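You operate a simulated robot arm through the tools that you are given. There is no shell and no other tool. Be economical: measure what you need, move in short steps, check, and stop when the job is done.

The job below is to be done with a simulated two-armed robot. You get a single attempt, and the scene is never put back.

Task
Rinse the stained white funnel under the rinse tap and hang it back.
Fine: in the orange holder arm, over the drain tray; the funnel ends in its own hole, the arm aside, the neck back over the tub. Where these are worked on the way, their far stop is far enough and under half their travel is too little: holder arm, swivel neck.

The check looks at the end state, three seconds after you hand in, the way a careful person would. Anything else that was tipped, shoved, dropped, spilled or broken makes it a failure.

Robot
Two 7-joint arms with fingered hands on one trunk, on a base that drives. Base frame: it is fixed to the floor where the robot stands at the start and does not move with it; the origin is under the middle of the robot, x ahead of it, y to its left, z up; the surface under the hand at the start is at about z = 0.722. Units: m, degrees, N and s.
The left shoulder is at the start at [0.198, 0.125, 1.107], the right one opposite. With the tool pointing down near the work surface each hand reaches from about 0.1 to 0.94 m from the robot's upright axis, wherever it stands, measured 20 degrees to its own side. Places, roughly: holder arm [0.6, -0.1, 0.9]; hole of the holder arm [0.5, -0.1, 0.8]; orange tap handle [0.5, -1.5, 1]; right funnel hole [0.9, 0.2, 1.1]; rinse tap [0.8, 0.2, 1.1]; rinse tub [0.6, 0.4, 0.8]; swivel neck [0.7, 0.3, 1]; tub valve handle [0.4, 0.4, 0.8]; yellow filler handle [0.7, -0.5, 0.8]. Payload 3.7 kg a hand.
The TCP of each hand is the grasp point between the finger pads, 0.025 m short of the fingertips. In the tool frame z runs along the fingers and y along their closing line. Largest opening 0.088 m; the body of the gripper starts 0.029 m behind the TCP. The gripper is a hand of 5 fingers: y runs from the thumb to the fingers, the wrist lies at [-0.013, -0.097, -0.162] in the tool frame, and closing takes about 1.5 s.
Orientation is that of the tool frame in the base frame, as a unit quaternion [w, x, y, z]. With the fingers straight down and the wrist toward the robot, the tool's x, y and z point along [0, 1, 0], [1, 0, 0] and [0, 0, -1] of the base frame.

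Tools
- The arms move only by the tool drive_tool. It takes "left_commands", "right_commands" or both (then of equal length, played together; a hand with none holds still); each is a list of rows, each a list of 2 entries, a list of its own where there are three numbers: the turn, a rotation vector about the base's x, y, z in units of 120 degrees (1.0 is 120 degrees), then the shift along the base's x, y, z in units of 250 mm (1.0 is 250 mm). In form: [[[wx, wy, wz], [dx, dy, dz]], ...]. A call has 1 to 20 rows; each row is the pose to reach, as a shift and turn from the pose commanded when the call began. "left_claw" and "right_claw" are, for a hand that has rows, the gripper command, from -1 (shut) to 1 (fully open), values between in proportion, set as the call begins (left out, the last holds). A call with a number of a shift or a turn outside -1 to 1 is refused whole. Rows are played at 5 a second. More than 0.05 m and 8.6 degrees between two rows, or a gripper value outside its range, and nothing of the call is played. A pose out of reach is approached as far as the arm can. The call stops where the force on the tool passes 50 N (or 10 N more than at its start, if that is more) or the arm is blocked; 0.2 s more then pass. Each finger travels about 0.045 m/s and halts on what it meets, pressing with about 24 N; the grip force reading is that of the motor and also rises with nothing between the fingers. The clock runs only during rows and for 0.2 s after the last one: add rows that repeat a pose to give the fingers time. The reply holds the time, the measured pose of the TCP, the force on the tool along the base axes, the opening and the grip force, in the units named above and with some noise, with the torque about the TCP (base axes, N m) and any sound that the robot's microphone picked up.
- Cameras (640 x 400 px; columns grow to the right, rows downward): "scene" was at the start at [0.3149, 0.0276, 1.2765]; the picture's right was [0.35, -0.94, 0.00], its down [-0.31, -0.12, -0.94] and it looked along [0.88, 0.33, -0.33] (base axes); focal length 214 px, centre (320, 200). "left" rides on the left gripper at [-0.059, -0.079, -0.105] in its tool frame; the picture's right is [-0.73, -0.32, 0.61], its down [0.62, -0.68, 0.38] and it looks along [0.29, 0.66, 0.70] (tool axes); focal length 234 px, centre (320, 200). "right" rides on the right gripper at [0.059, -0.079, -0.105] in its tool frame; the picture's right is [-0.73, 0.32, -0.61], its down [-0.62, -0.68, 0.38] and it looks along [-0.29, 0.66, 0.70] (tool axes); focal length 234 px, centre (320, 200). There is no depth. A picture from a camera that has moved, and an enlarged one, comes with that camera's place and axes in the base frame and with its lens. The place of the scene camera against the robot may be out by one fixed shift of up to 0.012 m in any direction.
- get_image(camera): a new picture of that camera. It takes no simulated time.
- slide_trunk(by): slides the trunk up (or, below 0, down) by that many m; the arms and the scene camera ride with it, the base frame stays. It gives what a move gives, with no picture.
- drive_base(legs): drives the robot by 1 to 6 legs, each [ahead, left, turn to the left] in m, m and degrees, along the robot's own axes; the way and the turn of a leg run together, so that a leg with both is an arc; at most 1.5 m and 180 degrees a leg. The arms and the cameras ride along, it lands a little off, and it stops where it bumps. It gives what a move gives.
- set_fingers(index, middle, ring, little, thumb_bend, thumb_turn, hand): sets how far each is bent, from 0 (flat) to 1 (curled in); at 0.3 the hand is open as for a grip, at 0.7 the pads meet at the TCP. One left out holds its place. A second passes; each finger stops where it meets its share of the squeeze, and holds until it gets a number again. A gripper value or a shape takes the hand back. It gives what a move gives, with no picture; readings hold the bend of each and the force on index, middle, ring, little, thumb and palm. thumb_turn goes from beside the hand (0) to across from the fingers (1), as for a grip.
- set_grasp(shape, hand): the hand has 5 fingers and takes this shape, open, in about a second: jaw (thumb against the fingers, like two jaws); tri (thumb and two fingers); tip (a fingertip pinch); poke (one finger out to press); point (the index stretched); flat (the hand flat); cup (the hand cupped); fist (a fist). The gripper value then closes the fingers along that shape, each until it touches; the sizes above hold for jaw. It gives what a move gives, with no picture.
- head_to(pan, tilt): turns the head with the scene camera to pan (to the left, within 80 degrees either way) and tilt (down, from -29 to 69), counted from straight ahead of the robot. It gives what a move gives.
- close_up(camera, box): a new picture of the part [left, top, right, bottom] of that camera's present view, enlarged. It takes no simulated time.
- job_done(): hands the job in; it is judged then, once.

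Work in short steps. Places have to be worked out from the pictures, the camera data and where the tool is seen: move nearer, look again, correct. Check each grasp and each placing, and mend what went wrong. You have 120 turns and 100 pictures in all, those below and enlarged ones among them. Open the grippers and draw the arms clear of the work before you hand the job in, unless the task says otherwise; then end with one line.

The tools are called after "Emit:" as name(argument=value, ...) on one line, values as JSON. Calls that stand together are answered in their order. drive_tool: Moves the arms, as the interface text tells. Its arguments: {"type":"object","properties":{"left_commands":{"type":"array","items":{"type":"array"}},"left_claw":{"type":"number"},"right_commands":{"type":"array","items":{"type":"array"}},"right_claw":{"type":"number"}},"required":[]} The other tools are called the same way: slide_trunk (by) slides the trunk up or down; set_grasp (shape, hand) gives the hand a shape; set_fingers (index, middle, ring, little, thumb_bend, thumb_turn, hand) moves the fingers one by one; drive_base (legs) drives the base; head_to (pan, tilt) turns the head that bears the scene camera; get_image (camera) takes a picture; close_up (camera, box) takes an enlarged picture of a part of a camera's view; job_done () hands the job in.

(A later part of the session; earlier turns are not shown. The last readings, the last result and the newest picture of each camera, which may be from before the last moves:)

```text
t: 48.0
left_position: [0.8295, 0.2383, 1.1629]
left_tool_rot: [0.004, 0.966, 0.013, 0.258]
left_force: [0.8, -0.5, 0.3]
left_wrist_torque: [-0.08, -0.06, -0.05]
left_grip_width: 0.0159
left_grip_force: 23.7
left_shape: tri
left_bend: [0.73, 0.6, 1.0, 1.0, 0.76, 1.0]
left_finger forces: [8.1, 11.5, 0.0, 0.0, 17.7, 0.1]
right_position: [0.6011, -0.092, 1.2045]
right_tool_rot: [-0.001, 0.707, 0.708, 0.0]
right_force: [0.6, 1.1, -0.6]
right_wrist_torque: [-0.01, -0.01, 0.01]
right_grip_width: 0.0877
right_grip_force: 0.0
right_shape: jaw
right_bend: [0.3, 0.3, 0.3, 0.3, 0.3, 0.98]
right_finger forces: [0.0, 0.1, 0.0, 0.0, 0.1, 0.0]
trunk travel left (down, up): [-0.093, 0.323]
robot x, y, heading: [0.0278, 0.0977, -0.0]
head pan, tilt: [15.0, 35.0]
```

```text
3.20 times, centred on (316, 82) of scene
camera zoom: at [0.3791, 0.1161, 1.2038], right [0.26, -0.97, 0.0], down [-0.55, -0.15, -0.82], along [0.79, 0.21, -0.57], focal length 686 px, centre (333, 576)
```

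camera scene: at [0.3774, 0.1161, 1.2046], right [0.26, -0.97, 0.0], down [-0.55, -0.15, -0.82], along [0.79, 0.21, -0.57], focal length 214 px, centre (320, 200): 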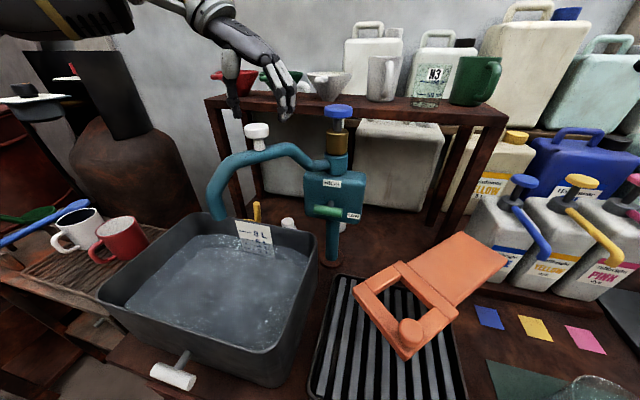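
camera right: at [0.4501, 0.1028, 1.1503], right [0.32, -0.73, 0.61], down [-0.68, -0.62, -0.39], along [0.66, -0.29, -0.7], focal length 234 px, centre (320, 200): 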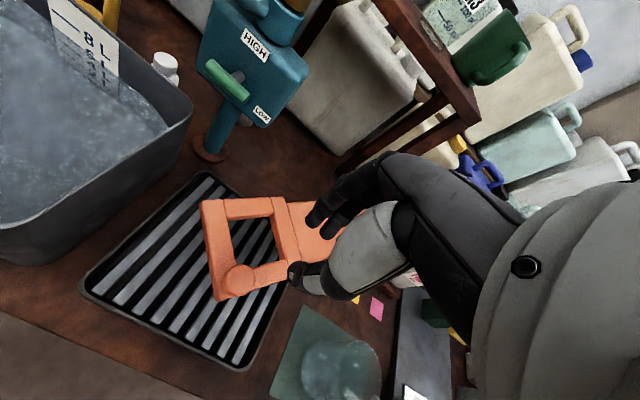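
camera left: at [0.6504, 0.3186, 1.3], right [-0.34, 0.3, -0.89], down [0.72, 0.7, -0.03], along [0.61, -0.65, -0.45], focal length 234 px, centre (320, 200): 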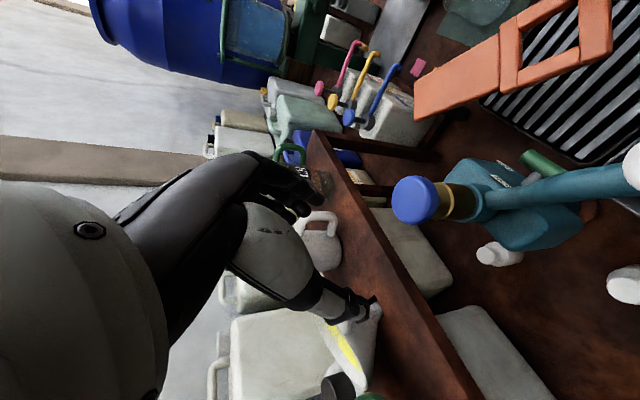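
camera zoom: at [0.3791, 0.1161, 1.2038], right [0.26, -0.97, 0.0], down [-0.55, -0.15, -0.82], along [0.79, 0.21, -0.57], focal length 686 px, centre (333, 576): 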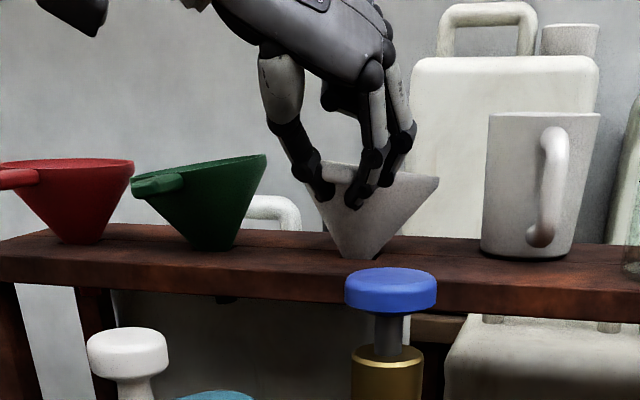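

Width 16 mm now: the tab is between thumb and middle/index. I test with a 2 cm lift.

Emit:
drive_tool(left_commands=[[[0, 0, 0], [0, 0, 0.03]], [[0, 0, 0], [0, -0.005, 0.06]], [[0, 0, 0], [0, -0.01, 0.09]]])

Emit:
close_up(camera="scene", box=[216, 20, 416, 145])

```text
t: 48.8
left_position: [0.8305, 0.2363, 1.1858]
left_tool_rot: [0.005, 0.966, 0.014, 0.257]
left_force: [0.8, -0.7, -0.2]
left_wrist_torque: [-0.07, -0.08, -0.03]
left_grip_width: 0.016
left_grip_force: 24.4
left_shape: tri
left_bend: [0.73, 0.6, 1.0, 1.0, 0.76, 1.0]
left_finger forces: [8.6, 11.3, 0.0, 0.1, 18.1, 0.0]
right_position: [0.6014, -0.0915, 1.2031]
right_tool_rot: [-0.001, 0.707, 0.708, 0.001]
right_force: [-1.0, 0.0, 0.7]
right_wrist_torque: [-0.02, 0.03, 0.03]
right_grip_width: 0.0876
right_grip_force: 0.0
right_shape: jaw
right_bend: [0.3, 0.3, 0.3, 0.3, 0.3, 0.98]
right_finger forces: [0.0, 0.0, 0.1, 0.0, 0.0, 0.0]
trunk travel left (down, up): [-0.093, 0.323]
robot x, y, heading: [0.0235, 0.0988, 0.2]
head pan, tilt: [15.0, 35.0]
```

```text
3.20 times, centred on (316, 82) of scene
camera zoom: at [0.379, 0.116, 1.2038], right [0.26, -0.97, 0.0], down [-0.55, -0.15, -0.82], along [0.79, 0.21, -0.57], focal length 686 px, centre (333, 576)
```

zoom: 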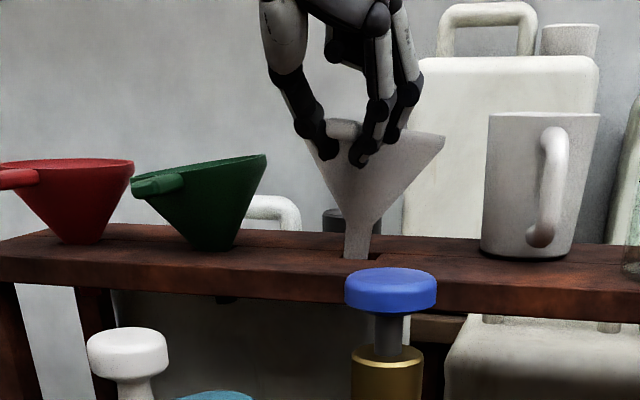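

Firm hold, lifting straight. I lift on, then draw back toward the robot once the spout should be clear.

Emit:
drive_tool(left_commands=[[[0, 0, 0], [0, 0, 0.08]], [[0, 0, 0], [0, 0, 0.16]], [[0, 0, 0], [-0.02, 0, 0.24]]])

Emit:
close_up(camera="scene", box=[216, 0, 416, 125])

```text
t: 49.6
left_position: [0.8191, 0.2603, 1.2304]
left_tool_rot: [0.005, 0.966, 0.013, 0.258]
left_force: [0.0, 0.5, 0.1]
left_wrist_torque: [0.01, -0.01, 0.0]
left_grip_width: 0.0118
left_grip_force: 24.3
left_shape: tri
left_bend: [0.73, 0.74, 1.0, 1.0, 0.83, 1.0]
left_finger forces: [0.0, 0.0, 0.0, 0.1, 0.0, 0.0]
left hand out of reach, approached as far as the arm can: row 2, 3
right_position: [0.5996, -0.0913, 1.2041]
right_tool_rot: [0.0, 0.706, 0.708, 0.001]
right_force: [-0.8, -0.5, 0.1]
right_wrist_torque: [0.03, 0.02, 0.01]
right_grip_width: 0.0874
right_grip_force: 0.1
right_shape: jaw
right_bend: [0.3, 0.3, 0.3, 0.3, 0.3, 0.98]
right_finger forces: [0.1, 0.0, 0.0, 0.0, 0.0, 0.0]
trunk travel left (down, up): [-0.093, 0.323]
robot x, y, heading: [0.0244, 0.1008, 0.0]
head pan, tilt: [15.0, 35.0]
```

```text
3.20 times, centred on (316, 62) of scene
camera zoom: at [0.378, 0.1164, 1.2043], right [0.26, -0.97, 0.0], down [-0.55, -0.15, -0.82], along [0.79, 0.21, -0.57], focal length 686 px, centre (333, 640)
```

zoom: 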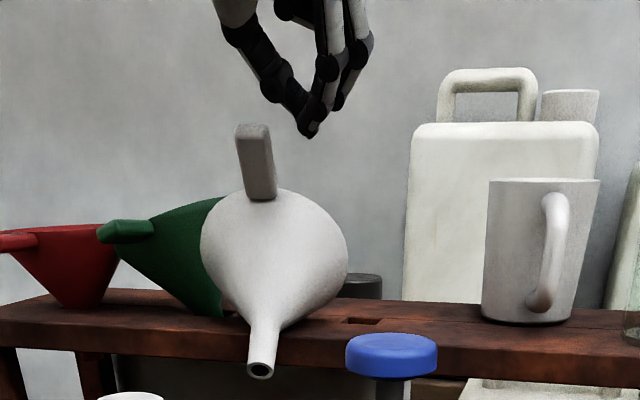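

The hand ran out of reach, swerved and lost the tab; the funnel now lies tilted on the shelf, tab up. I draw the hand back and drive the robot 6 cm closer for proper reach.

Emit:
drive_tool(left_commands=[[[0, 0, 0], [-0.12, 0, 0.04]], [[0, 0, 0], [-0.28, 0, 0.08]], [[0, 0, 0], [-0.44, 0, 0.12]]], left_claw=0.4)

Emit:
drive_base(legs=[[0.06, 0, 0]])

Emit:
close_up(camera="scene", box=[160, 0, 416, 160])

Emit:
get_image(camera="left")

```text
t: 50.4
left_position: [0.7106, 0.2603, 1.2587]
left_tool_rot: [0.004, 0.966, 0.014, 0.257]
left_force: [-0.6, 0.9, -0.3]
left_wrist_torque: [0.01, -0.01, 0.05]
left_grip_width: 0.0611
left_grip_force: 0.1
left_shape: tri
left_bend: [0.27, 0.37, 0.99, 0.99, 0.58, 0.99]
left_finger forces: [0.0, 0.0, 0.1, 0.0, 0.1, 0.0]
right_position: [0.5999, -0.0919, 1.2053]
right_tool_rot: [0.0, 0.707, 0.707, 0.001]
right_force: [-0.5, 0.5, -0.2]
right_wrist_torque: [-0.03, 0.03, -0.03]
right_grip_width: 0.0877
right_grip_force: 0.1
right_shape: jaw
right_bend: [0.3, 0.3, 0.3, 0.3, 0.3, 0.98]
right_finger forces: [0.0, 0.1, 0.0, 0.1, 0.0, 0.1]
trunk travel left (down, up): [-0.093, 0.323]
robot x, y, heading: [0.0259, 0.0936, -0.1]
head pan, tilt: [15.0, 35.0]
```

```text
t: 51.3
left_position: [0.772, 0.2595, 1.2593]
left_tool_rot: [0.005, 0.966, 0.014, 0.258]
left_force: [-0.1, 1.4, -0.5]
left_wrist_torque: [0.0, 0.03, 0.02]
left_grip_width: 0.0613
left_grip_force: 0.0
left_shape: tri
left_bend: [0.27, 0.37, 0.99, 0.99, 0.58, 0.99]
left_finger forces: [0.0, 0.1, 0.0, 0.0, 0.0, 0.1]
right_position: [0.6612, -0.092, 1.2031]
right_tool_rot: [-0.001, 0.706, 0.708, 0.001]
right_force: [0.7, 0.6, 0.7]
right_wrist_torque: [-0.01, 0.03, 0.04]
right_grip_width: 0.0874
right_grip_force: 0.0
right_shape: jaw
right_bend: [0.3, 0.3, 0.3, 0.3, 0.3, 0.98]
right_finger forces: [0.1, 0.0, 0.0, 0.0, 0.0, 0.0]
trunk travel left (down, up): [-0.093, 0.323]
robot x, y, heading: [0.08, 0.0975, -0.1]
head pan, tilt: [15.0, 35.0]
```

```text
2.50 times, centred on (288, 80) of scene
camera zoom: at [0.4391, 0.1161, 1.2038], right [0.26, -0.97, 0.0], down [-0.55, -0.15, -0.82], along [0.79, 0.21, -0.57], focal length 536 px, centre (400, 500)
```

zoom: 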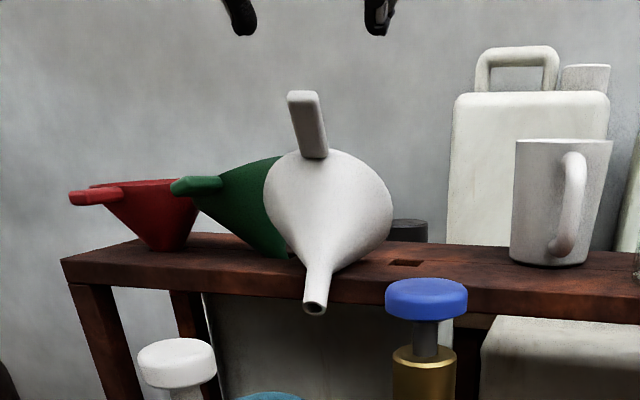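

```text
40 pictures are left
camera left: at [0.6676, 0.339, 1.3181], right [-0.34, 0.3, -0.89], down [0.71, 0.7, -0.03], along [0.61, -0.65, -0.45], focal length 234 px, centre (320, 200)
```

left: 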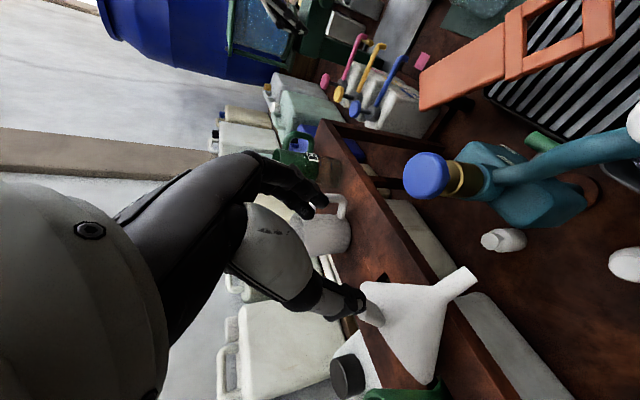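

The funnel leans back ~50° with its tab standing up at about [0.823,0.291,1.204]. I set the hand pitch to −15° and come above the tab, then look.

Emit:
drive_tool(left_commands=[[[0, 0.06, 0], [0.03, 0.06, 0.04]], [[0, 0.125, 0], [0.1, 0.126, 0.05]], [[0, 0.125, 0], [0.16, 0.126, 0.05]], [[0, 0.125, 0], [0.212, 0.126, 0.04]]], left_claw=0.5)

Emit:
close_up(camera="scene", box=[160, 0, 416, 160])

```text
t: 52.3
left_position: [0.8186, 0.292, 1.2695]
left_tool_rot: [0.002, 0.992, 0.014, 0.129]
left_force: [0.8, -0.9, -0.5]
left_wrist_torque: [0.0, -0.01, 0.01]
left_grip_width: 0.0656
left_grip_force: 0.1
left_shape: tri
left_bend: [0.27, 0.36, 0.99, 0.99, 0.54, 0.99]
left_finger forces: [0.0, 0.0, 0.1, 0.0, 0.0, 0.1]
left hand out of reach, approached as far as the arm can: row 4
right_position: [0.6608, -0.0915, 1.203]
right_tool_rot: [-0.001, 0.707, 0.707, 0.001]
right_force: [0.0, -0.4, 0.2]
right_wrist_torque: [0.01, 0.01, -0.02]
right_grip_width: 0.088
right_grip_force: 0.0
right_shape: jaw
right_bend: [0.3, 0.3, 0.3, 0.3, 0.3, 0.98]
right_finger forces: [0.0, 0.0, 0.0, 0.1, 0.1, 0.1]
trunk travel left (down, up): [-0.093, 0.323]
robot x, y, heading: [0.0871, 0.0965, 0.1]
head pan, tilt: [15.0, 35.0]
```

```text
2.50 times, centred on (288, 80) of scene
camera zoom: at [0.4387, 0.1163, 1.2038], right [0.26, -0.97, 0.0], down [-0.55, -0.15, -0.82], along [0.79, 0.21, -0.57], focal length 536 px, centre (400, 500)
```

zoom: 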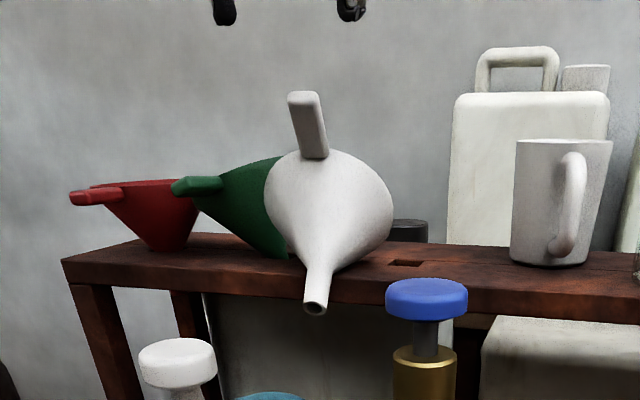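

Fingers and thumb straddle the tab with ~8 mm offset; I correct y and descend 6.5 cm around it.

Emit:
drive_tool(left_commands=[[[0, 0, 0], [0.0, -0.032, -0.06]], [[0, 0, 0], [0.01, -0.032, -0.13]], [[0, 0, 0], [0.02, -0.032, -0.2]], [[0, 0, 0], [0.02, -0.032, -0.26]]])

Emit:
close_up(camera="scene", box=[160, 0, 416, 160])

Emit:
close_up(camera="left", box=[240, 140, 480, 290])

```text
t: 53.3
left_position: [0.8231, 0.2857, 1.2047]
left_tool_rot: [0.003, 0.992, 0.015, 0.129]
left_force: [0.2, 0.5, 0.7]
left_wrist_torque: [0.01, 0.01, -0.01]
left_grip_width: 0.0658
left_grip_force: 0.0
left_shape: tri
left_bend: [0.27, 0.36, 0.99, 0.99, 0.54, 0.99]
left_finger forces: [0.0, 0.1, 0.1, 0.1, 0.0, 0.1]
right_position: [0.6605, -0.0917, 1.2033]
right_tool_rot: [-0.001, 0.706, 0.708, 0.001]
right_force: [-0.6, -0.1, 0.6]
right_wrist_torque: [-0.01, -0.02, -0.03]
right_grip_width: 0.0878
right_grip_force: 0.1
right_shape: jaw
right_bend: [0.3, 0.3, 0.3, 0.3, 0.3, 0.98]
right_finger forces: [0.0, 0.1, 0.0, 0.0, 0.0, 0.0]
trunk travel left (down, up): [-0.093, 0.323]
robot x, y, heading: [0.0855, 0.099, -0.0]
head pan, tilt: [15.0, 35.0]
```

```text
2.50 times, centred on (288, 80) of scene
camera zoom: at [0.4388, 0.1163, 1.2038], right [0.26, -0.97, 0.0], down [-0.55, -0.15, -0.82], along [0.79, 0.21, -0.57], focal length 536 px, centre (400, 500)
```

zoom: 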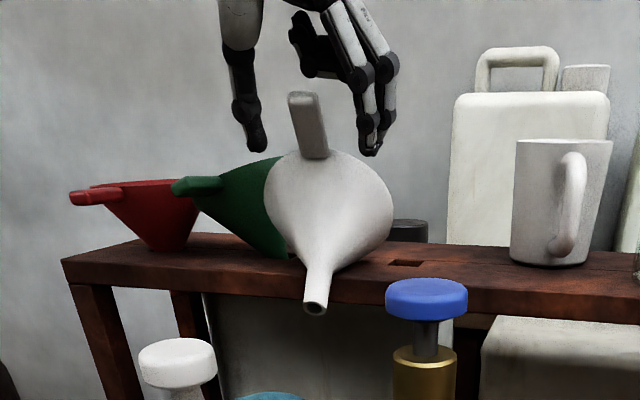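

```text
2.67 times, centred on (360, 215) of left
camera zoom: at [0.7385, 0.3627, 1.2905], right [-0.56, 0.3, -0.78], down [0.68, 0.7, -0.22], along [0.48, -0.65, -0.59], focal length 624 px, centre (213, 160)
```

zoom: 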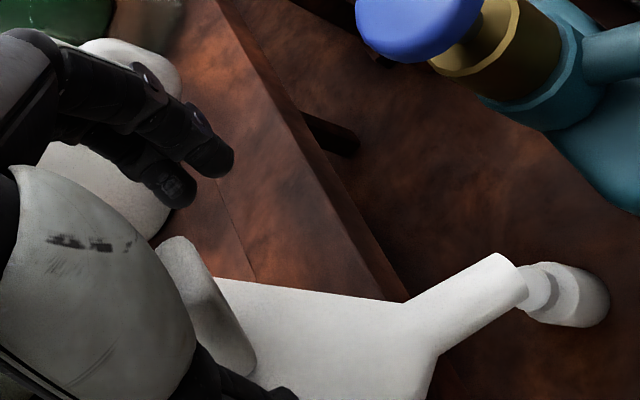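

Tab is well between thumb and fingers, ~8 mm further ahead. I shift and close.

Emit:
drive_tool(left_commands=[[[0, 0, 0], [0.032, 0.01, 0]], [[0, 0, 0], [0.032, 0.01, 0]]])

Emit:
drive_tool(left_commands=[[[0, 0, 0], [0, 0, 0]], [[0, 0, 0], [0, 0, 0]], [[0, 0, 0], [0, 0, 0]], [[0, 0, 0], [0, 0, 0]], [[0, 0, 0], [0, 0, 0]], [[0, 0, 0], [0, 0, 0]], [[0, 0, 0], [0, 0, 0]], [[0, 0, 0], [0, 0, 0]]], left_claw=-1)

Emit:
close_up(camera="scene", box=[160, 0, 416, 160])

```text
t: 53.9
left_position: [0.8307, 0.2877, 1.2057]
left_tool_rot: [0.003, 0.991, 0.015, 0.129]
left_force: [1.2, 0.2, -0.7]
left_wrist_torque: [-0.03, 0.04, 0.04]
left_grip_width: 0.0656
left_grip_force: 0.0
left_shape: tri
left_bend: [0.27, 0.36, 0.99, 0.99, 0.54, 0.99]
left_finger forces: [0.0, 0.0, 0.1, 0.0, 0.0, 0.0]
right_position: [0.6604, -0.0918, 1.2034]
right_tool_rot: [-0.001, 0.707, 0.708, 0.001]
right_force: [0.2, -0.6, 0.5]
right_wrist_torque: [0.01, 0.0, 0.01]
right_grip_width: 0.0877
right_grip_force: 0.1
right_shape: jaw
right_bend: [0.3, 0.3, 0.3, 0.3, 0.3, 0.98]
right_finger forces: [0.1, 0.0, 0.0, 0.0, 0.0, 0.1]
trunk travel left (down, up): [-0.093, 0.323]
robot x, y, heading: [0.0851, 0.0959, -0.1]
head pan, tilt: [15.0, 35.0]
```

```text
t: 55.7
left_position: [0.8305, 0.2879, 1.2054]
left_tool_rot: [0.002, 0.992, 0.014, 0.129]
left_force: [-0.3, 0.9, 1.1]
left_wrist_torque: [0.07, -0.06, 0.02]
left_grip_width: 0.0123
left_grip_force: 23.9
left_shape: tri
left_bend: [0.72, 0.61, 1.0, 1.0, 0.74, 1.0]
left_finger forces: [7.9, 13.0, 0.0, 0.1, 20.7, 0.0]
right_position: [0.6606, -0.0915, 1.2038]
right_tool_rot: [0.0, 0.706, 0.708, 0.002]
right_force: [0.1, -0.6, -0.1]
right_wrist_torque: [-0.01, -0.02, 0.0]
right_grip_width: 0.0877
right_grip_force: 0.0
right_shape: jaw
right_bend: [0.3, 0.3, 0.3, 0.3, 0.3, 0.98]
right_finger forces: [0.0, 0.1, 0.0, 0.0, 0.0, 0.1]
trunk travel left (down, up): [-0.093, 0.323]
robot x, y, heading: [0.0866, 0.0987, -0.1]
head pan, tilt: [15.0, 35.0]
```

```text
2.50 times, centred on (288, 80) of scene
camera zoom: at [0.4384, 0.1161, 1.204], right [0.26, -0.97, 0.0], down [-0.55, -0.15, -0.82], along [0.79, 0.21, -0.57], focal length 536 px, centre (400, 500)
```

zoom: 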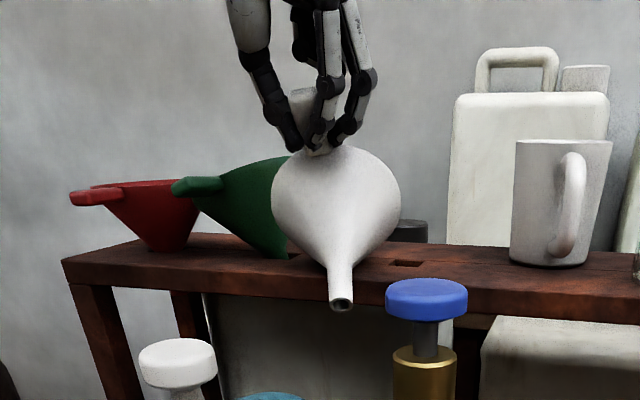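

Tab is gripped deeply. I lift and draw it back from the shelf, moving well inside reach.

Emit:
drive_tool(left_commands=[[[0, 0, 0], [-0.03, 0, 0.06]], [[0, 0, 0], [-0.1, 0, 0.13]], [[0, 0, 0], [-0.2, 0, 0.2]], [[0, 0, 0], [-0.32, 0, 0.26]], [[0, 0, 0], [-0.46, 0, 0.32]]])

Emit:
get_image(camera="scene")

```text
t: 56.9
left_position: [0.7115, 0.2839, 1.2852]
left_tool_rot: [0.003, 0.991, 0.015, 0.13]
left_force: [0.6, 0.0, 0.2]
left_wrist_torque: [0.01, 0.01, -0.01]
left_grip_width: 0.0117
left_grip_force: 24.2
left_shape: tri
left_bend: [0.72, 0.6, 1.0, 1.0, 0.77, 1.0]
left_finger forces: [6.2, 15.4, 0.1, 0.0, 19.0, 0.1]
right_position: [0.6588, -0.0916, 1.2052]
right_tool_rot: [0.001, 0.706, 0.708, 0.002]
right_force: [-0.6, -0.4, 0.3]
right_wrist_torque: [-0.01, -0.05, 0.0]
right_grip_width: 0.0875
right_grip_force: 0.0
right_shape: jaw
right_bend: [0.3, 0.3, 0.3, 0.3, 0.3, 0.98]
right_finger forces: [0.0, 0.1, 0.0, 0.1, 0.0, 0.1]
trunk travel left (down, up): [-0.093, 0.323]
robot x, y, heading: [0.0833, 0.0955, 0.1]
head pan, tilt: [15.0, 35.0]
```

```text
35 pictures are left
camera scene: at [0.4373, 0.1163, 1.2045], right [0.26, -0.97, 0.0], down [-0.55, -0.15, -0.82], along [0.79, 0.21, -0.57], focal length 214 px, centre (320, 200)
```

scene: 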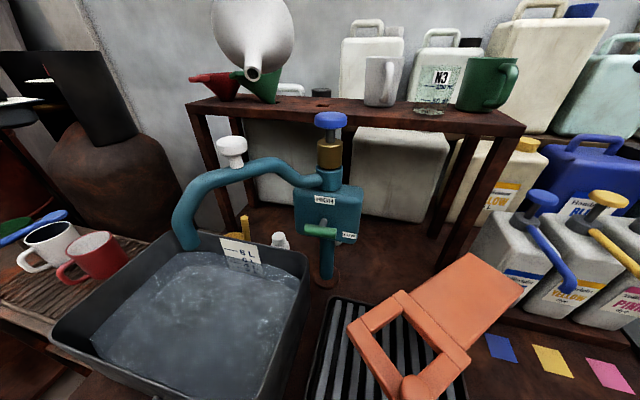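

The funnel is held, spout ≈1.18, clear above the neck. I raise slightly and back the base 0.25 m so the hand can work over the holder.

Emit:
drive_tool(left_commands=[[[0, 0, 0], [-0.05, 0, 0.08]], [[0, 0, 0], [-0.08, 0, 0.12]]])

Emit:
drive_base(legs=[[-0.25, 0, 0]])

Emit:
drive_tool(left_commands=[[[0, -0.06, 0], [0.03, -0.1, 0]], [[0, -0.12, 0], [0.06, -0.23, 0]], [[0, -0.18, 0], [0.09, -0.36, 0]], [[0, -0.24, 0], [0.12, -0.5, 0]], [[0, -0.3, 0], [0.16, -0.64, -0.05]], [[0, -0.36, 0], [0.2, -0.78, -0.1]], [[0, -0.42, 0], [0.22, -0.92, -0.15]]])

Emit:
get_image(camera="scene")

```text
t: 57.5
left_position: [0.6942, 0.2863, 1.3138]
left_tool_rot: [0.003, 0.992, 0.014, 0.128]
left_force: [0.7, 0.7, -0.1]
left_wrist_torque: [0.0, 0.01, 0.0]
left_grip_width: 0.0121
left_grip_force: 24.3
left_shape: tri
left_bend: [0.72, 0.6, 1.0, 1.0, 0.77, 1.0]
left_finger forces: [6.2, 15.4, 0.0, 0.0, 19.0, 0.0]
right_position: [0.6615, -0.0918, 1.2031]
right_tool_rot: [0.0, 0.707, 0.708, 0.001]
right_force: [0.0, 0.1, 0.2]
right_wrist_torque: [-0.02, 0.03, -0.03]
right_grip_width: 0.0878
right_grip_force: 0.1
right_shape: jaw
right_bend: [0.3, 0.3, 0.3, 0.3, 0.3, 0.98]
right_finger forces: [0.1, 0.0, 0.0, 0.1, 0.1, 0.1]
trunk travel left (down, up): [-0.093, 0.323]
robot x, y, heading: [0.0854, 0.1014, 0.0]
head pan, tilt: [15.0, 35.0]
```

```text
t: 59.3
left_position: [0.4532, 0.2823, 1.3125]
left_tool_rot: [0.004, 0.992, 0.009, 0.129]
left_force: [0.4, -1.0, 0.0]
left_wrist_torque: [0.03, 0.0, -0.01]
left_grip_width: 0.0123
left_grip_force: 23.9
left_shape: tri
left_bend: [0.72, 0.6, 1.0, 1.0, 0.77, 1.0]
left_finger forces: [6.2, 15.4, 0.0, 0.0, 19.0, 0.1]
right_position: [0.4144, -0.0951, 1.2033]
right_tool_rot: [-0.001, 0.71, 0.704, 0.0]
right_force: [0.3, -0.2, 0.1]
right_wrist_torque: [0.02, -0.02, 0.03]
right_grip_width: 0.0877
right_grip_force: 0.0
right_shape: jaw
right_bend: [0.3, 0.3, 0.3, 0.3, 0.3, 0.98]
right_finger forces: [0.0, 0.1, 0.0, 0.1, 0.1, 0.0]
trunk travel left (down, up): [-0.093, 0.323]
robot x, y, heading: [-0.1586, 0.096, -0.5]
head pan, tilt: [15.0, 35.0]
```

```text
t: 60.9
left_position: [0.5182, 0.0787, 1.2785]
left_tool_rot: [0.008, 0.844, 0.008, 0.536]
left_force: [0.5, 0.5, -0.7]
left_wrist_torque: [-0.02, 0.03, 0.01]
left_grip_width: 0.0124
left_grip_force: 23.6
left_shape: tri
left_bend: [0.72, 0.59, 1.0, 1.0, 0.77, 1.0]
left_finger forces: [6.1, 15.5, 0.1, 0.1, 18.5, 0.0]
left hand out of reach, approached as far as the arm can: row 7
right_position: [0.4178, -0.0955, 1.2022]
right_tool_rot: [-0.001, 0.71, 0.704, -0.001]
right_force: [0.3, 0.3, -0.7]
right_wrist_torque: [-0.01, 0.04, -0.03]
right_grip_width: 0.0877
right_grip_force: 0.0
right_shape: jaw
right_bend: [0.3, 0.3, 0.3, 0.3, 0.3, 0.98]
right_finger forces: [0.0, 0.1, 0.0, 0.0, 0.0, 0.0]
trunk travel left (down, up): [-0.093, 0.323]
robot x, y, heading: [-0.1594, 0.1003, -0.5]
head pan, tilt: [15.0, 35.0]
```

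```text
34 pictures are left
camera scene: at [0.1971, 0.1154, 1.2028], right [0.25, -0.97, 0.0], down [-0.56, -0.14, -0.82], along [0.79, 0.2, -0.57], focal length 214 px, centre (320, 200)
```

scene: 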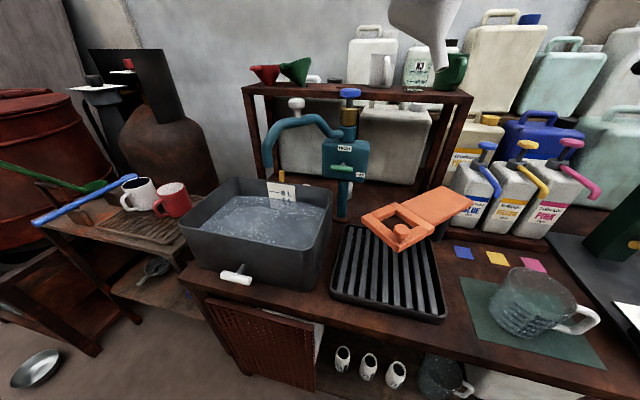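

The funnel is nearly upright. I shift the robot 0.08 m right to keep the holder within the left arm's range and raise the head view.

Emit:
drive_base(legs=[[0, -0.09, 0.5]])

Emit:
head_to(pan=5, tilt=20)

Emit:
get_image(camera="scene")

```text
t: 62.4
left_position: [0.5149, -0.0068, 1.2815]
left_tool_rot: [0.004, 0.842, 0.011, 0.539]
left_force: [-0.2, -0.2, 0.4]
left_wrist_torque: [0.0, 0.04, -0.01]
left_grip_width: 0.0119
left_grip_force: 24.3
left_shape: tri
left_bend: [0.72, 0.59, 1.0, 1.0, 0.77, 1.0]
left_finger forces: [6.2, 15.7, 0.0, 0.1, 18.5, 0.0]
right_position: [0.4163, -0.1793, 1.2051]
right_tool_rot: [0.0, 0.707, 0.707, 0.001]
right_force: [1.1, 0.6, 0.4]
right_wrist_torque: [-0.02, -0.03, 0.01]
right_grip_width: 0.0876
right_grip_force: 0.1
right_shape: jaw
right_bend: [0.3, 0.3, 0.3, 0.3, 0.3, 0.98]
right_finger forces: [0.0, 0.1, 0.0, 0.0, 0.0, 0.1]
trunk travel left (down, up): [-0.093, 0.323]
robot x, y, heading: [-0.1614, 0.0101, 0.1]
head pan, tilt: [15.0, 35.0]
```

```text
t: 63.2
left_position: [0.5151, -0.0067, 1.2812]
left_tool_rot: [0.004, 0.842, 0.011, 0.539]
left_force: [-0.5, -0.5, -1.0]
left_wrist_torque: [-0.01, 0.02, 0.01]
left_grip_width: 0.012
left_grip_force: 23.4
left_shape: tri
left_bend: [0.72, 0.59, 1.0, 1.0, 0.77, 1.0]
left_finger forces: [6.2, 15.6, 0.0, 0.0, 18.5, 0.1]
right_position: [0.4158, -0.1805, 1.2032]
right_tool_rot: [-0.001, 0.707, 0.707, 0.0]
right_force: [0.5, -0.9, 0.7]
right_wrist_torque: [0.02, -0.01, 0.0]
right_grip_width: 0.0878
right_grip_force: 0.1
right_shape: jaw
right_bend: [0.3, 0.3, 0.3, 0.3, 0.3, 0.98]
right_finger forces: [0.1, 0.0, 0.1, 0.1, 0.0, 0.1]
trunk travel left (down, up): [-0.093, 0.323]
robot x, y, heading: [-0.1604, 0.0107, 0.1]
head pan, tilt: [5.0, 20.0]
```

```text
33 pictures are left
camera scene: at [0.2019, 0.0135, 1.2277], right [0.09, -1.0, 0.0], down [-0.34, -0.03, -0.94], along [0.94, 0.08, -0.34], focal length 214 px, centre (320, 200)
```

scene: 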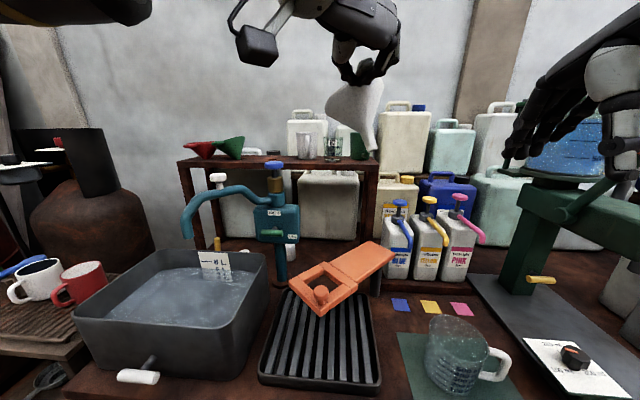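

I zoom to judge the funnel's tilt in the hand.

Emit:
close_up(camera="scene", box=[280, 30, 440, 170])

Emit:
get_image(camera="left")

```text
2.86 times, centred on (360, 100) of scene
camera zoom: at [0.2019, 0.0135, 1.2277], right [0.09, -1.0, 0.0], down [-0.34, -0.03, -0.94], along [0.94, 0.08, -0.34], focal length 613 px, centre (206, 486)
```

zoom: 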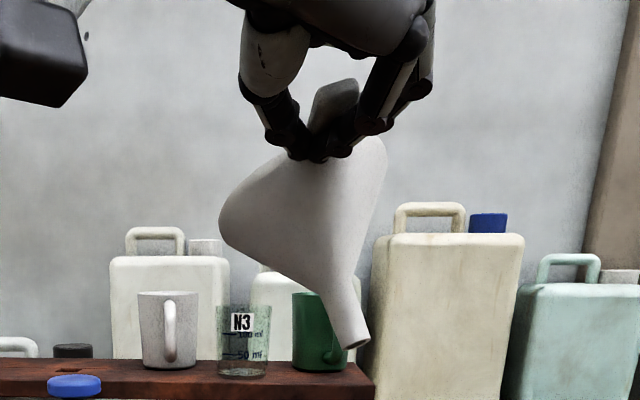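

```text
31 pictures are left
camera left: at [0.3948, 0.0713, 1.2704], right [0.24, 0.31, -0.92], down [0.6, 0.7, 0.39], along [0.76, -0.65, -0.02], focal length 234 px, centre (320, 200)
```

left: 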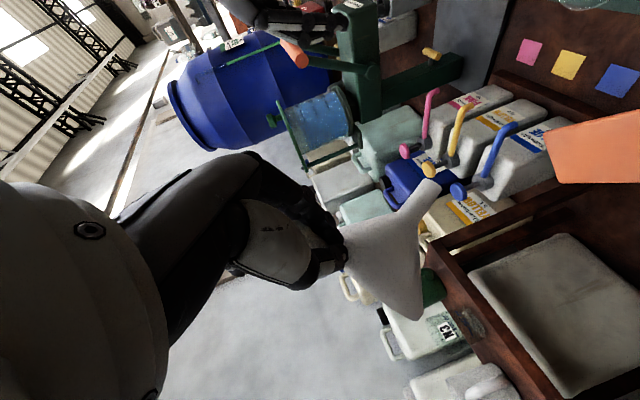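

From both views the funnel's axis still leans ~34° toward the robot and ~25° right. I rotate the hand by the compensating turn (+23° about x, −33° about y).

Emit:
drive_tool(left_commands=[[[0.038, -0.054, 0], [0, 0.03, 0]], [[0.076, -0.108, 0], [0, 0.06, 0]], [[0.114, -0.163, 0], [0, 0.09, 0]], [[0.152, -0.217, 0], [0, 0.12, 0]], [[0.189, -0.271, 0], [0, 0.14, 0]]])

Emit:
close_up(camera="scene", box=[240, 20, 440, 195])

Emit:
get_image(camera="left")

```text
t: 64.4
left_position: [0.514, 0.0267, 1.2819]
left_tool_rot: [-0.156, 0.642, -0.096, 0.744]
left_force: [0.0, -0.9, -0.7]
left_wrist_torque: [0.01, 0.05, -0.01]
left_grip_width: 0.0119
left_grip_force: 24.0
left_shape: tri
left_bend: [0.72, 0.59, 1.0, 1.0, 0.78, 1.0]
left_finger forces: [6.2, 15.9, 0.0, 0.0, 18.4, 0.0]
right_position: [0.4159, -0.1793, 1.2023]
right_tool_rot: [-0.001, 0.707, 0.707, 0.0]
right_force: [0.6, 0.1, -0.5]
right_wrist_torque: [0.0, 0.02, 0.01]
right_grip_width: 0.0877
right_grip_force: 0.0
right_shape: jaw
right_bend: [0.3, 0.3, 0.3, 0.3, 0.3, 0.98]
right_finger forces: [0.0, 0.0, 0.0, 0.0, 0.0, 0.0]
trunk travel left (down, up): [-0.093, 0.323]
robot x, y, heading: [-0.1584, 0.008, -0.2]
head pan, tilt: [5.0, 20.0]
```

```text
2.29 times, centred on (340, 108) of scene
camera zoom: at [0.2018, 0.0134, 1.2278], right [0.09, -1.0, 0.0], down [-0.34, -0.03, -0.94], along [0.94, 0.08, -0.34], focal length 490 px, centre (274, 411)
```

zoom: 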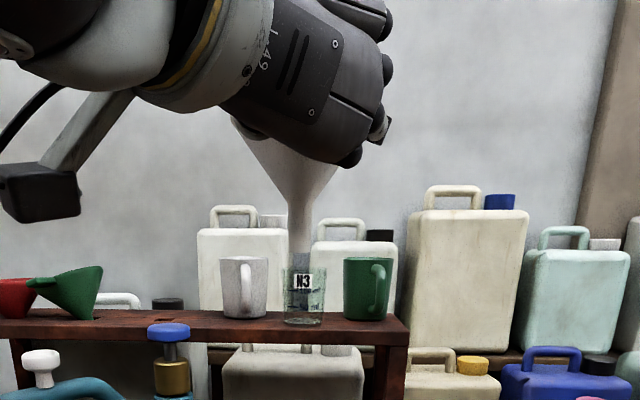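

```text
29 pictures are left
camera left: at [0.4107, 0.1172, 1.237], right [0.65, 0.59, -0.47], down [0.23, 0.44, 0.87], along [0.72, -0.68, 0.15], focal length 234 px, centre (320, 200)
```

left: 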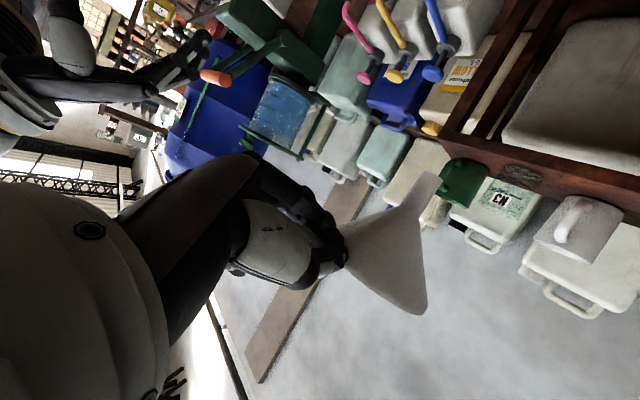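

The funnel is now upright (spout ≈[0.59,0.04,1.21]). The holder's knob sits right in front of its hole, so I will yaw the funnel +60° so that the tab/hand comes from the front-right. First the right hand moves out of the way.

Emit:
drive_tool(right_commands=[[[0, 0, 0], [0, -0.18, 0.02]], [[0, 0, 0], [0, -0.36, 0.04]], [[0, 0, 0], [0, -0.54, 0.06]], [[0, 0, 0], [0, -0.72, 0.08]], [[0, 0, 0], [0, -0.9, 0.1]]])

Emit:
drive_tool(left_commands=[[[0, 0, 0.06], [0.02, -0.02, -0.05]], [[0, 0, 0.12], [0.04, -0.05, -0.1]], [[0, 0, 0.18], [0.06, -0.08, -0.15]], [[0, 0, 0.24], [0.08, -0.1, -0.2]], [[0, 0, 0.3], [0.1, -0.12, -0.25]], [[0, 0, 0.36], [0.12, -0.14, -0.3]], [[0, 0, 0.42], [0.14, -0.17, -0.35]], [[0, 0, 0.48], [0.17, -0.2, -0.4]], [[0, 0, 0.5], [0.176, -0.2, -0.5]]])

Emit:
get_image(camera="scene")

```text
t: 65.6
left_position: [0.5148, 0.0273, 1.2812]
left_tool_rot: [-0.156, 0.644, -0.095, 0.743]
left_force: [0.1, 0.4, 0.1]
left_wrist_torque: [0.01, 0.06, -0.01]
left_grip_width: 0.0118
left_grip_force: 24.0
left_shape: tri
left_bend: [0.72, 0.59, 1.0, 1.0, 0.78, 1.0]
left_finger forces: [6.3, 15.8, 0.1, 0.0, 18.4, 0.0]
right_position: [0.4122, -0.4052, 1.2277]
right_tool_rot: [0.0, 0.707, 0.707, 0.001]
right_force: [0.0, 0.3, 0.3]
right_wrist_torque: [0.02, -0.02, 0.0]
right_grip_width: 0.0874
right_grip_force: 0.1
right_shape: jaw
right_bend: [0.3, 0.3, 0.3, 0.3, 0.3, 0.98]
right_finger forces: [0.1, 0.0, 0.0, 0.1, 0.0, 0.1]
trunk travel left (down, up): [-0.093, 0.323]
robot x, y, heading: [-0.1593, 0.0074, -0.1]
head pan, tilt: [5.0, 20.0]
```

```text
t: 67.6
left_position: [0.5477, 0.1717, 1.1525]
left_tool_rot: [-0.509, 0.607, 0.237, 0.562]
left_force: [0.5, -0.1, -1.5]
left_wrist_torque: [0.02, 0.01, 0.04]
left_grip_width: 0.0117
left_grip_force: 24.1
left_shape: tri
left_bend: [0.72, 0.57, 1.0, 1.0, 0.78, 1.0]
left_finger forces: [7.9, 16.4, 0.0, 0.0, 18.1, 0.0]
left hand out of reach, approached as far as the arm can: row 2, 3, 4, 5, 6, 7, 8, 9
right_position: [0.4214, -0.4016, 1.2235]
right_tool_rot: [-0.003, 0.706, 0.708, -0.002]
right_force: [2.0, -0.4, -0.6]
right_wrist_torque: [0.0, 0.04, 0.01]
right_grip_width: 0.0877
right_grip_force: 0.1
right_shape: jaw
right_bend: [0.3, 0.3, 0.3, 0.3, 0.3, 0.98]
right_finger forces: [0.1, 0.0, 0.1, 0.1, 0.0, 0.1]
trunk travel left (down, up): [-0.093, 0.323]
robot x, y, heading: [-0.1605, 0.0127, 0.4]
head pan, tilt: [5.0, 20.0]
```

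```text
28 pictures are left
camera scene: at [0.2077, 0.0141, 1.2252], right [0.09, -1.0, 0.0], down [-0.35, -0.03, -0.94], along [0.93, 0.08, -0.35], focal length 214 px, centre (320, 200)
```

scene: 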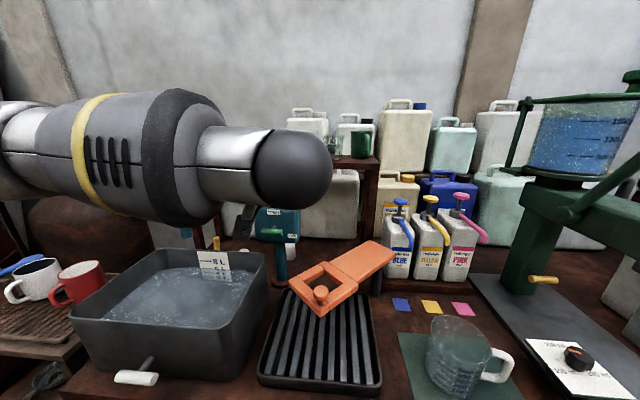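

Yaw was reached but the hand stayed at y≈0.17. I raise it (to stay clear of the neck) and shift the robot 0.2 m right so the pose falls in reach.

Emit:
drive_tool(left_commands=[[[0, 0, 0], [-0.04, 0, 0.12]], [[0, 0, 0], [-0.08, 0, 0.24]]])

Emit:
drive_base(legs=[[0, -0.2, 0]])

Emit:
get_image(camera="scene")

```text
t: 68.2
left_position: [0.5221, 0.1684, 1.2151]
left_tool_rot: [-0.507, 0.605, 0.239, 0.566]
left_force: [-0.7, -0.3, -0.2]
left_wrist_torque: [-0.1, 0.02, 0.04]
left_grip_width: 0.0119
left_grip_force: 24.8
left_shape: tri
left_bend: [0.72, 0.57, 1.0, 1.0, 0.78, 1.0]
left_finger forces: [7.5, 16.3, 0.1, 0.0, 18.1, 0.1]
right_position: [0.4144, -0.4041, 1.2281]
right_tool_rot: [0.0, 0.706, 0.708, 0.001]
right_force: [0.7, 0.3, 0.8]
right_wrist_torque: [-0.01, 0.01, -0.02]
right_grip_width: 0.0878
right_grip_force: 0.0
right_shape: jaw
right_bend: [0.3, 0.3, 0.3, 0.3, 0.3, 0.98]
right_finger forces: [0.1, 0.0, 0.0, 0.1, 0.1, 0.1]
trunk travel left (down, up): [-0.093, 0.323]
robot x, y, heading: [-0.16, 0.0082, -0.2]
head pan, tilt: [5.0, 20.0]
```

```text
t: 70.5
left_position: [0.5218, -0.0327, 1.2152]
left_tool_rot: [-0.506, 0.605, 0.24, 0.566]
left_force: [0.6, -0.7, -0.6]
left_wrist_torque: [-0.02, 0.0, 0.01]
left_grip_width: 0.0117
left_grip_force: 24.1
left_shape: tri
left_bend: [0.72, 0.57, 1.0, 1.0, 0.78, 1.0]
left_finger forces: [7.7, 16.4, 0.0, 0.0, 18.1, 0.0]
right_position: [0.4126, -0.6035, 1.2276]
right_tool_rot: [-0.001, 0.708, 0.707, 0.001]
right_force: [0.4, 0.1, 0.4]
right_wrist_torque: [0.02, -0.01, 0.03]
right_grip_width: 0.0879
right_grip_force: 0.1
right_shape: jaw
right_bend: [0.3, 0.3, 0.3, 0.3, 0.3, 0.98]
right_finger forces: [0.0, 0.0, 0.0, 0.1, 0.0, 0.0]
trunk travel left (down, up): [-0.093, 0.323]
robot x, y, heading: [-0.1609, -0.186, -0.0]
head pan, tilt: [5.0, 20.0]
```

```text
27 pictures are left
camera scene: at [0.2016, -0.1878, 1.2277], right [0.09, -1.0, 0.0], down [-0.34, -0.03, -0.94], along [0.94, 0.08, -0.34], focal length 214 px, centre (320, 200)
```

scene: 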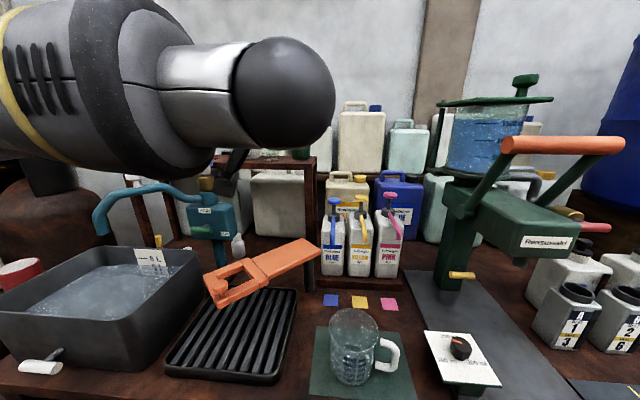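

The forearm blocks the head view; I lower to z≈1.05 above the hole and use the left hand camera.

Emit:
drive_tool(left_commands=[[[0, 0, 0], [0.04, 0.01, -0.14]], [[0, 0, 0], [0.08, 0.02, -0.3]], [[0, 0, 0], [0.12, 0.03, -0.46]], [[0, 0, 0], [0.145, 0.04, -0.62]]])

Emit:
get_image(camera="left")

Emit:
get_image(camera="scene")

```text
t: 71.5
left_position: [0.5576, -0.0228, 1.059]
left_tool_rot: [-0.506, 0.606, 0.238, 0.566]
left_force: [0.1, -0.5, -1.3]
left_wrist_torque: [-0.04, 0.01, -0.01]
left_grip_width: 0.0118
left_grip_force: 23.9
left_shape: tri
left_bend: [0.72, 0.57, 1.0, 1.0, 0.78, 1.0]
left_finger forces: [7.5, 16.2, 0.1, 0.0, 18.0, 0.0]
right_position: [0.4134, -0.6039, 1.2272]
right_tool_rot: [0.0, 0.707, 0.708, 0.001]
right_force: [-0.3, -0.2, -0.2]
right_wrist_torque: [0.0, -0.03, 0.01]
right_grip_width: 0.0878
right_grip_force: 0.2
right_shape: jaw
right_bend: [0.3, 0.3, 0.3, 0.3, 0.3, 0.98]
right_finger forces: [0.0, 0.0, 0.1, 0.0, 0.1, 0.0]
trunk travel left (down, up): [-0.093, 0.323]
robot x, y, heading: [-0.1586, -0.1904, -0.2]
head pan, tilt: [5.0, 20.0]
```

```text
26 pictures are left
camera left: at [0.4292, -0.0685, 1.0157], right [-0.19, 0.86, -0.47], down [-0.26, 0.42, 0.87], along [0.95, 0.29, 0.15], focal length 234 px, centre (320, 200)
```

left: 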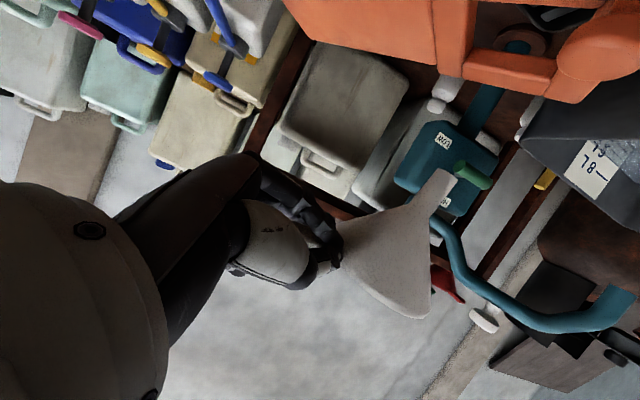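

```text
25 pictures are left
camera scene: at [0.2026, -0.1874, 1.2273], right [0.09, -1.0, 0.0], down [-0.34, -0.03, -0.94], along [0.94, 0.08, -0.34], focal length 214 px, centre (320, 200)
```

scene: 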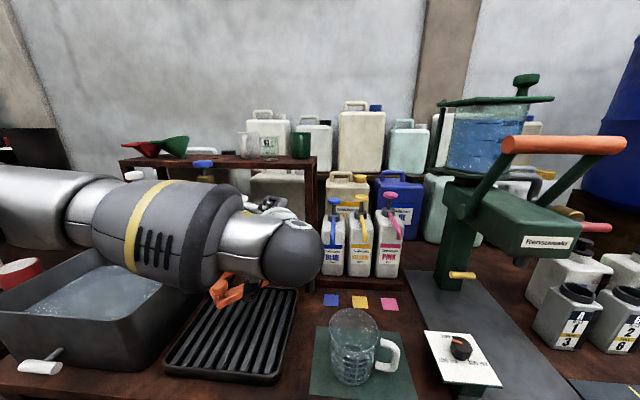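

Spout and hole agree within ~5 mm (hole ≈[0.58,0.046]). To keep the forearm well above the tub I raise the trunk 0.12 m before lowering the hand.

Emit:
slide_trunk(by=0.12)

Emit:
get_image(camera="scene")

```text
t: 73.0
left_position: [0.499, -0.0212, 1.282]
left_tool_rot: [-0.482, 0.55, 0.286, 0.619]
left_force: [0.5, 0.5, -0.1]
left_wrist_torque: [-0.04, 0.03, -0.01]
left_grip_width: 0.0121
left_grip_force: 24.3
left_shape: tri
left_bend: [0.72, 0.57, 1.0, 1.0, 0.79, 1.0]
left_finger forces: [7.5, 16.2, 0.1, 0.0, 18.1, 0.1]
right_position: [0.4138, -0.604, 1.3474]
right_tool_rot: [-0.001, 0.708, 0.707, 0.0]
right_force: [0.7, -0.6, -0.6]
right_wrist_torque: [-0.01, 0.01, -0.02]
right_grip_width: 0.0877
right_grip_force: 0.1
right_shape: jaw
right_bend: [0.3, 0.3, 0.3, 0.3, 0.3, 0.98]
right_finger forces: [0.0, 0.0, 0.0, 0.0, 0.0, 0.0]
trunk travel left (down, up): [-0.213, 0.203]
robot x, y, heading: [-0.162, -0.1917, -0.3]
head pan, tilt: [5.0, 20.0]
```

```text
24 pictures are left
camera scene: at [0.0745, -0.1875, 1.365], right [0.09, -1.0, 0.0], down [-0.34, -0.03, -0.94], along [0.94, 0.08, -0.34], focal length 214 px, centre (320, 200)
```

scene: 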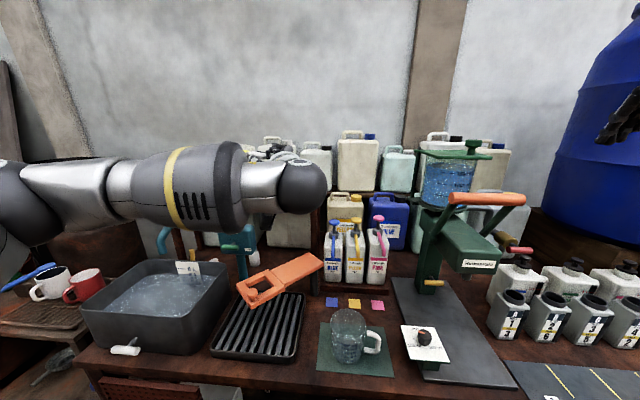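

The slide tipped the hand ~11° about y; I undo that while lowering back above the hole.

Emit:
drive_tool(left_commands=[[[0, 0.03, 0], [0.06, 0, -0.14]], [[0, 0.06, 0], [0.12, 0, -0.28]], [[0, 0.09, 0], [0.18, -0.01, -0.42]], [[0, 0.09, 0], [0.228, -0.012, -0.56]], [[0, 0.09, 0], [0.228, -0.012, -0.7]], [[0, 0.09, 0], [0.228, -0.012, -0.85]], [[0, 0.09, 0], [0.228, -0.012, -0.93]]])

Emit:
get_image(camera="scene")

```text
t: 74.7
left_position: [0.5335, 0.0177, 1.0791]
left_tool_rot: [-0.506, 0.605, 0.24, 0.567]
left_force: [0.0, 0.3, -0.2]
left_wrist_torque: [0.0, -0.02, 0.02]
left_grip_width: 0.0121
left_grip_force: 24.1
left_shape: tri
left_bend: [0.72, 0.57, 1.0, 1.0, 0.79, 1.0]
left_finger forces: [7.6, 16.0, 0.1, 0.0, 18.0, 0.2]
left hand out of reach, approached as far as the arm can: row 1, 2, 3, 4, 5, 6, 7
right_position: [0.4123, -0.6036, 1.349]
right_tool_rot: [0.0, 0.707, 0.707, 0.002]
right_force: [-0.7, -0.2, 0.3]
right_wrist_torque: [0.01, -0.02, 0.03]
right_grip_width: 0.0876
right_grip_force: 0.1
right_shape: jaw
right_bend: [0.3, 0.3, 0.3, 0.3, 0.3, 0.98]
right_finger forces: [0.1, 0.0, 0.0, 0.0, 0.0, 0.0]
trunk travel left (down, up): [-0.213, 0.203]
robot x, y, heading: [-0.1577, -0.1925, -0.1]
head pan, tilt: [5.0, 20.0]
```

```text
23 pictures are left
camera scene: at [0.073, -0.1874, 1.3655], right [0.09, -1.0, 0.0], down [-0.34, -0.03, -0.94], along [0.94, 0.08, -0.34], focal length 214 px, centre (320, 200)
```

scene: 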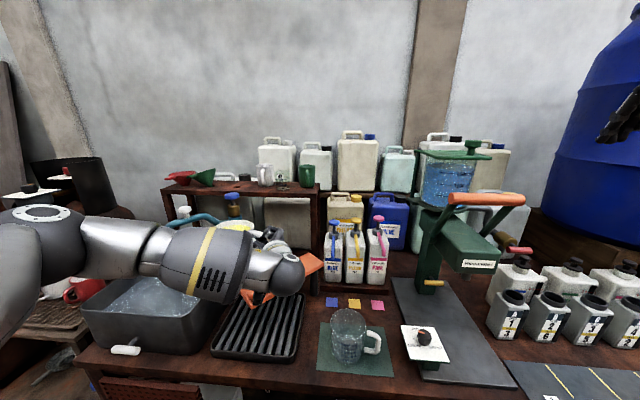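

I shift the base 3 cm ahead and 5 cm right so the hand sits over the hole, then continue down.

Emit:
drive_base(legs=[[0.04, -0.06, 0]])

Emit:
drive_tool(left_commands=[[[0, 0, 0], [0, 0, -0.1]], [[0, 0, 0], [0, 0, -0.2]], [[0, 0, 0], [0, 0, -0.3]]])

```text
t: 75.9
left_position: [0.5737, -0.0415, 1.0797]
left_tool_rot: [-0.506, 0.605, 0.238, 0.567]
left_force: [0.4, 0.0, 0.2]
left_wrist_torque: [-0.02, 0.02, 0.0]
left_grip_width: 0.0117
left_grip_force: 24.1
left_shape: tri
left_bend: [0.72, 0.57, 1.0, 1.0, 0.79, 1.0]
left_finger forces: [7.6, 16.0, 0.0, 0.1, 17.9, 0.1]
right_position: [0.4536, -0.6648, 1.3484]
right_tool_rot: [-0.001, 0.707, 0.707, 0.001]
right_force: [-0.6, -0.5, 0.7]
right_wrist_torque: [0.02, 0.0, -0.03]
right_grip_width: 0.0879
right_grip_force: 0.1
right_shape: jaw
right_bend: [0.3, 0.3, 0.3, 0.3, 0.3, 0.98]
right_finger forces: [0.0, 0.0, 0.0, 0.0, 0.0, 0.0]
trunk travel left (down, up): [-0.213, 0.203]
robot x, y, heading: [-0.1156, -0.2536, 0.0]
head pan, tilt: [5.0, 20.0]
```

```text
t: 76.7
left_position: [0.5588, -0.0149, 1.0241]
left_tool_rot: [-0.505, 0.606, 0.241, 0.566]
left_force: [0.8, 0.3, -1.4]
left_wrist_torque: [-0.02, 0.02, -0.02]
left_grip_width: 0.012
left_grip_force: 24.6
left_shape: tri
left_bend: [0.72, 0.58, 1.0, 1.0, 0.79, 1.0]
left_finger forces: [7.6, 16.0, 0.0, 0.0, 17.9, 0.0]
left hand out of reach, approached as far as the arm can: row 1, 2, 3
right_position: [0.4524, -0.6648, 1.3488]
right_tool_rot: [-0.001, 0.707, 0.707, 0.001]
right_force: [-0.7, 0.2, 0.0]
right_wrist_torque: [0.0, 0.01, 0.01]
right_grip_width: 0.0876
right_grip_force: 0.0
right_shape: jaw
right_bend: [0.3, 0.3, 0.3, 0.3, 0.3, 0.98]
right_finger forces: [0.0, 0.0, 0.1, 0.1, 0.1, 0.0]
trunk travel left (down, up): [-0.213, 0.203]
robot x, y, heading: [-0.1201, -0.251, -0.1]
head pan, tilt: [5.0, 20.0]
```

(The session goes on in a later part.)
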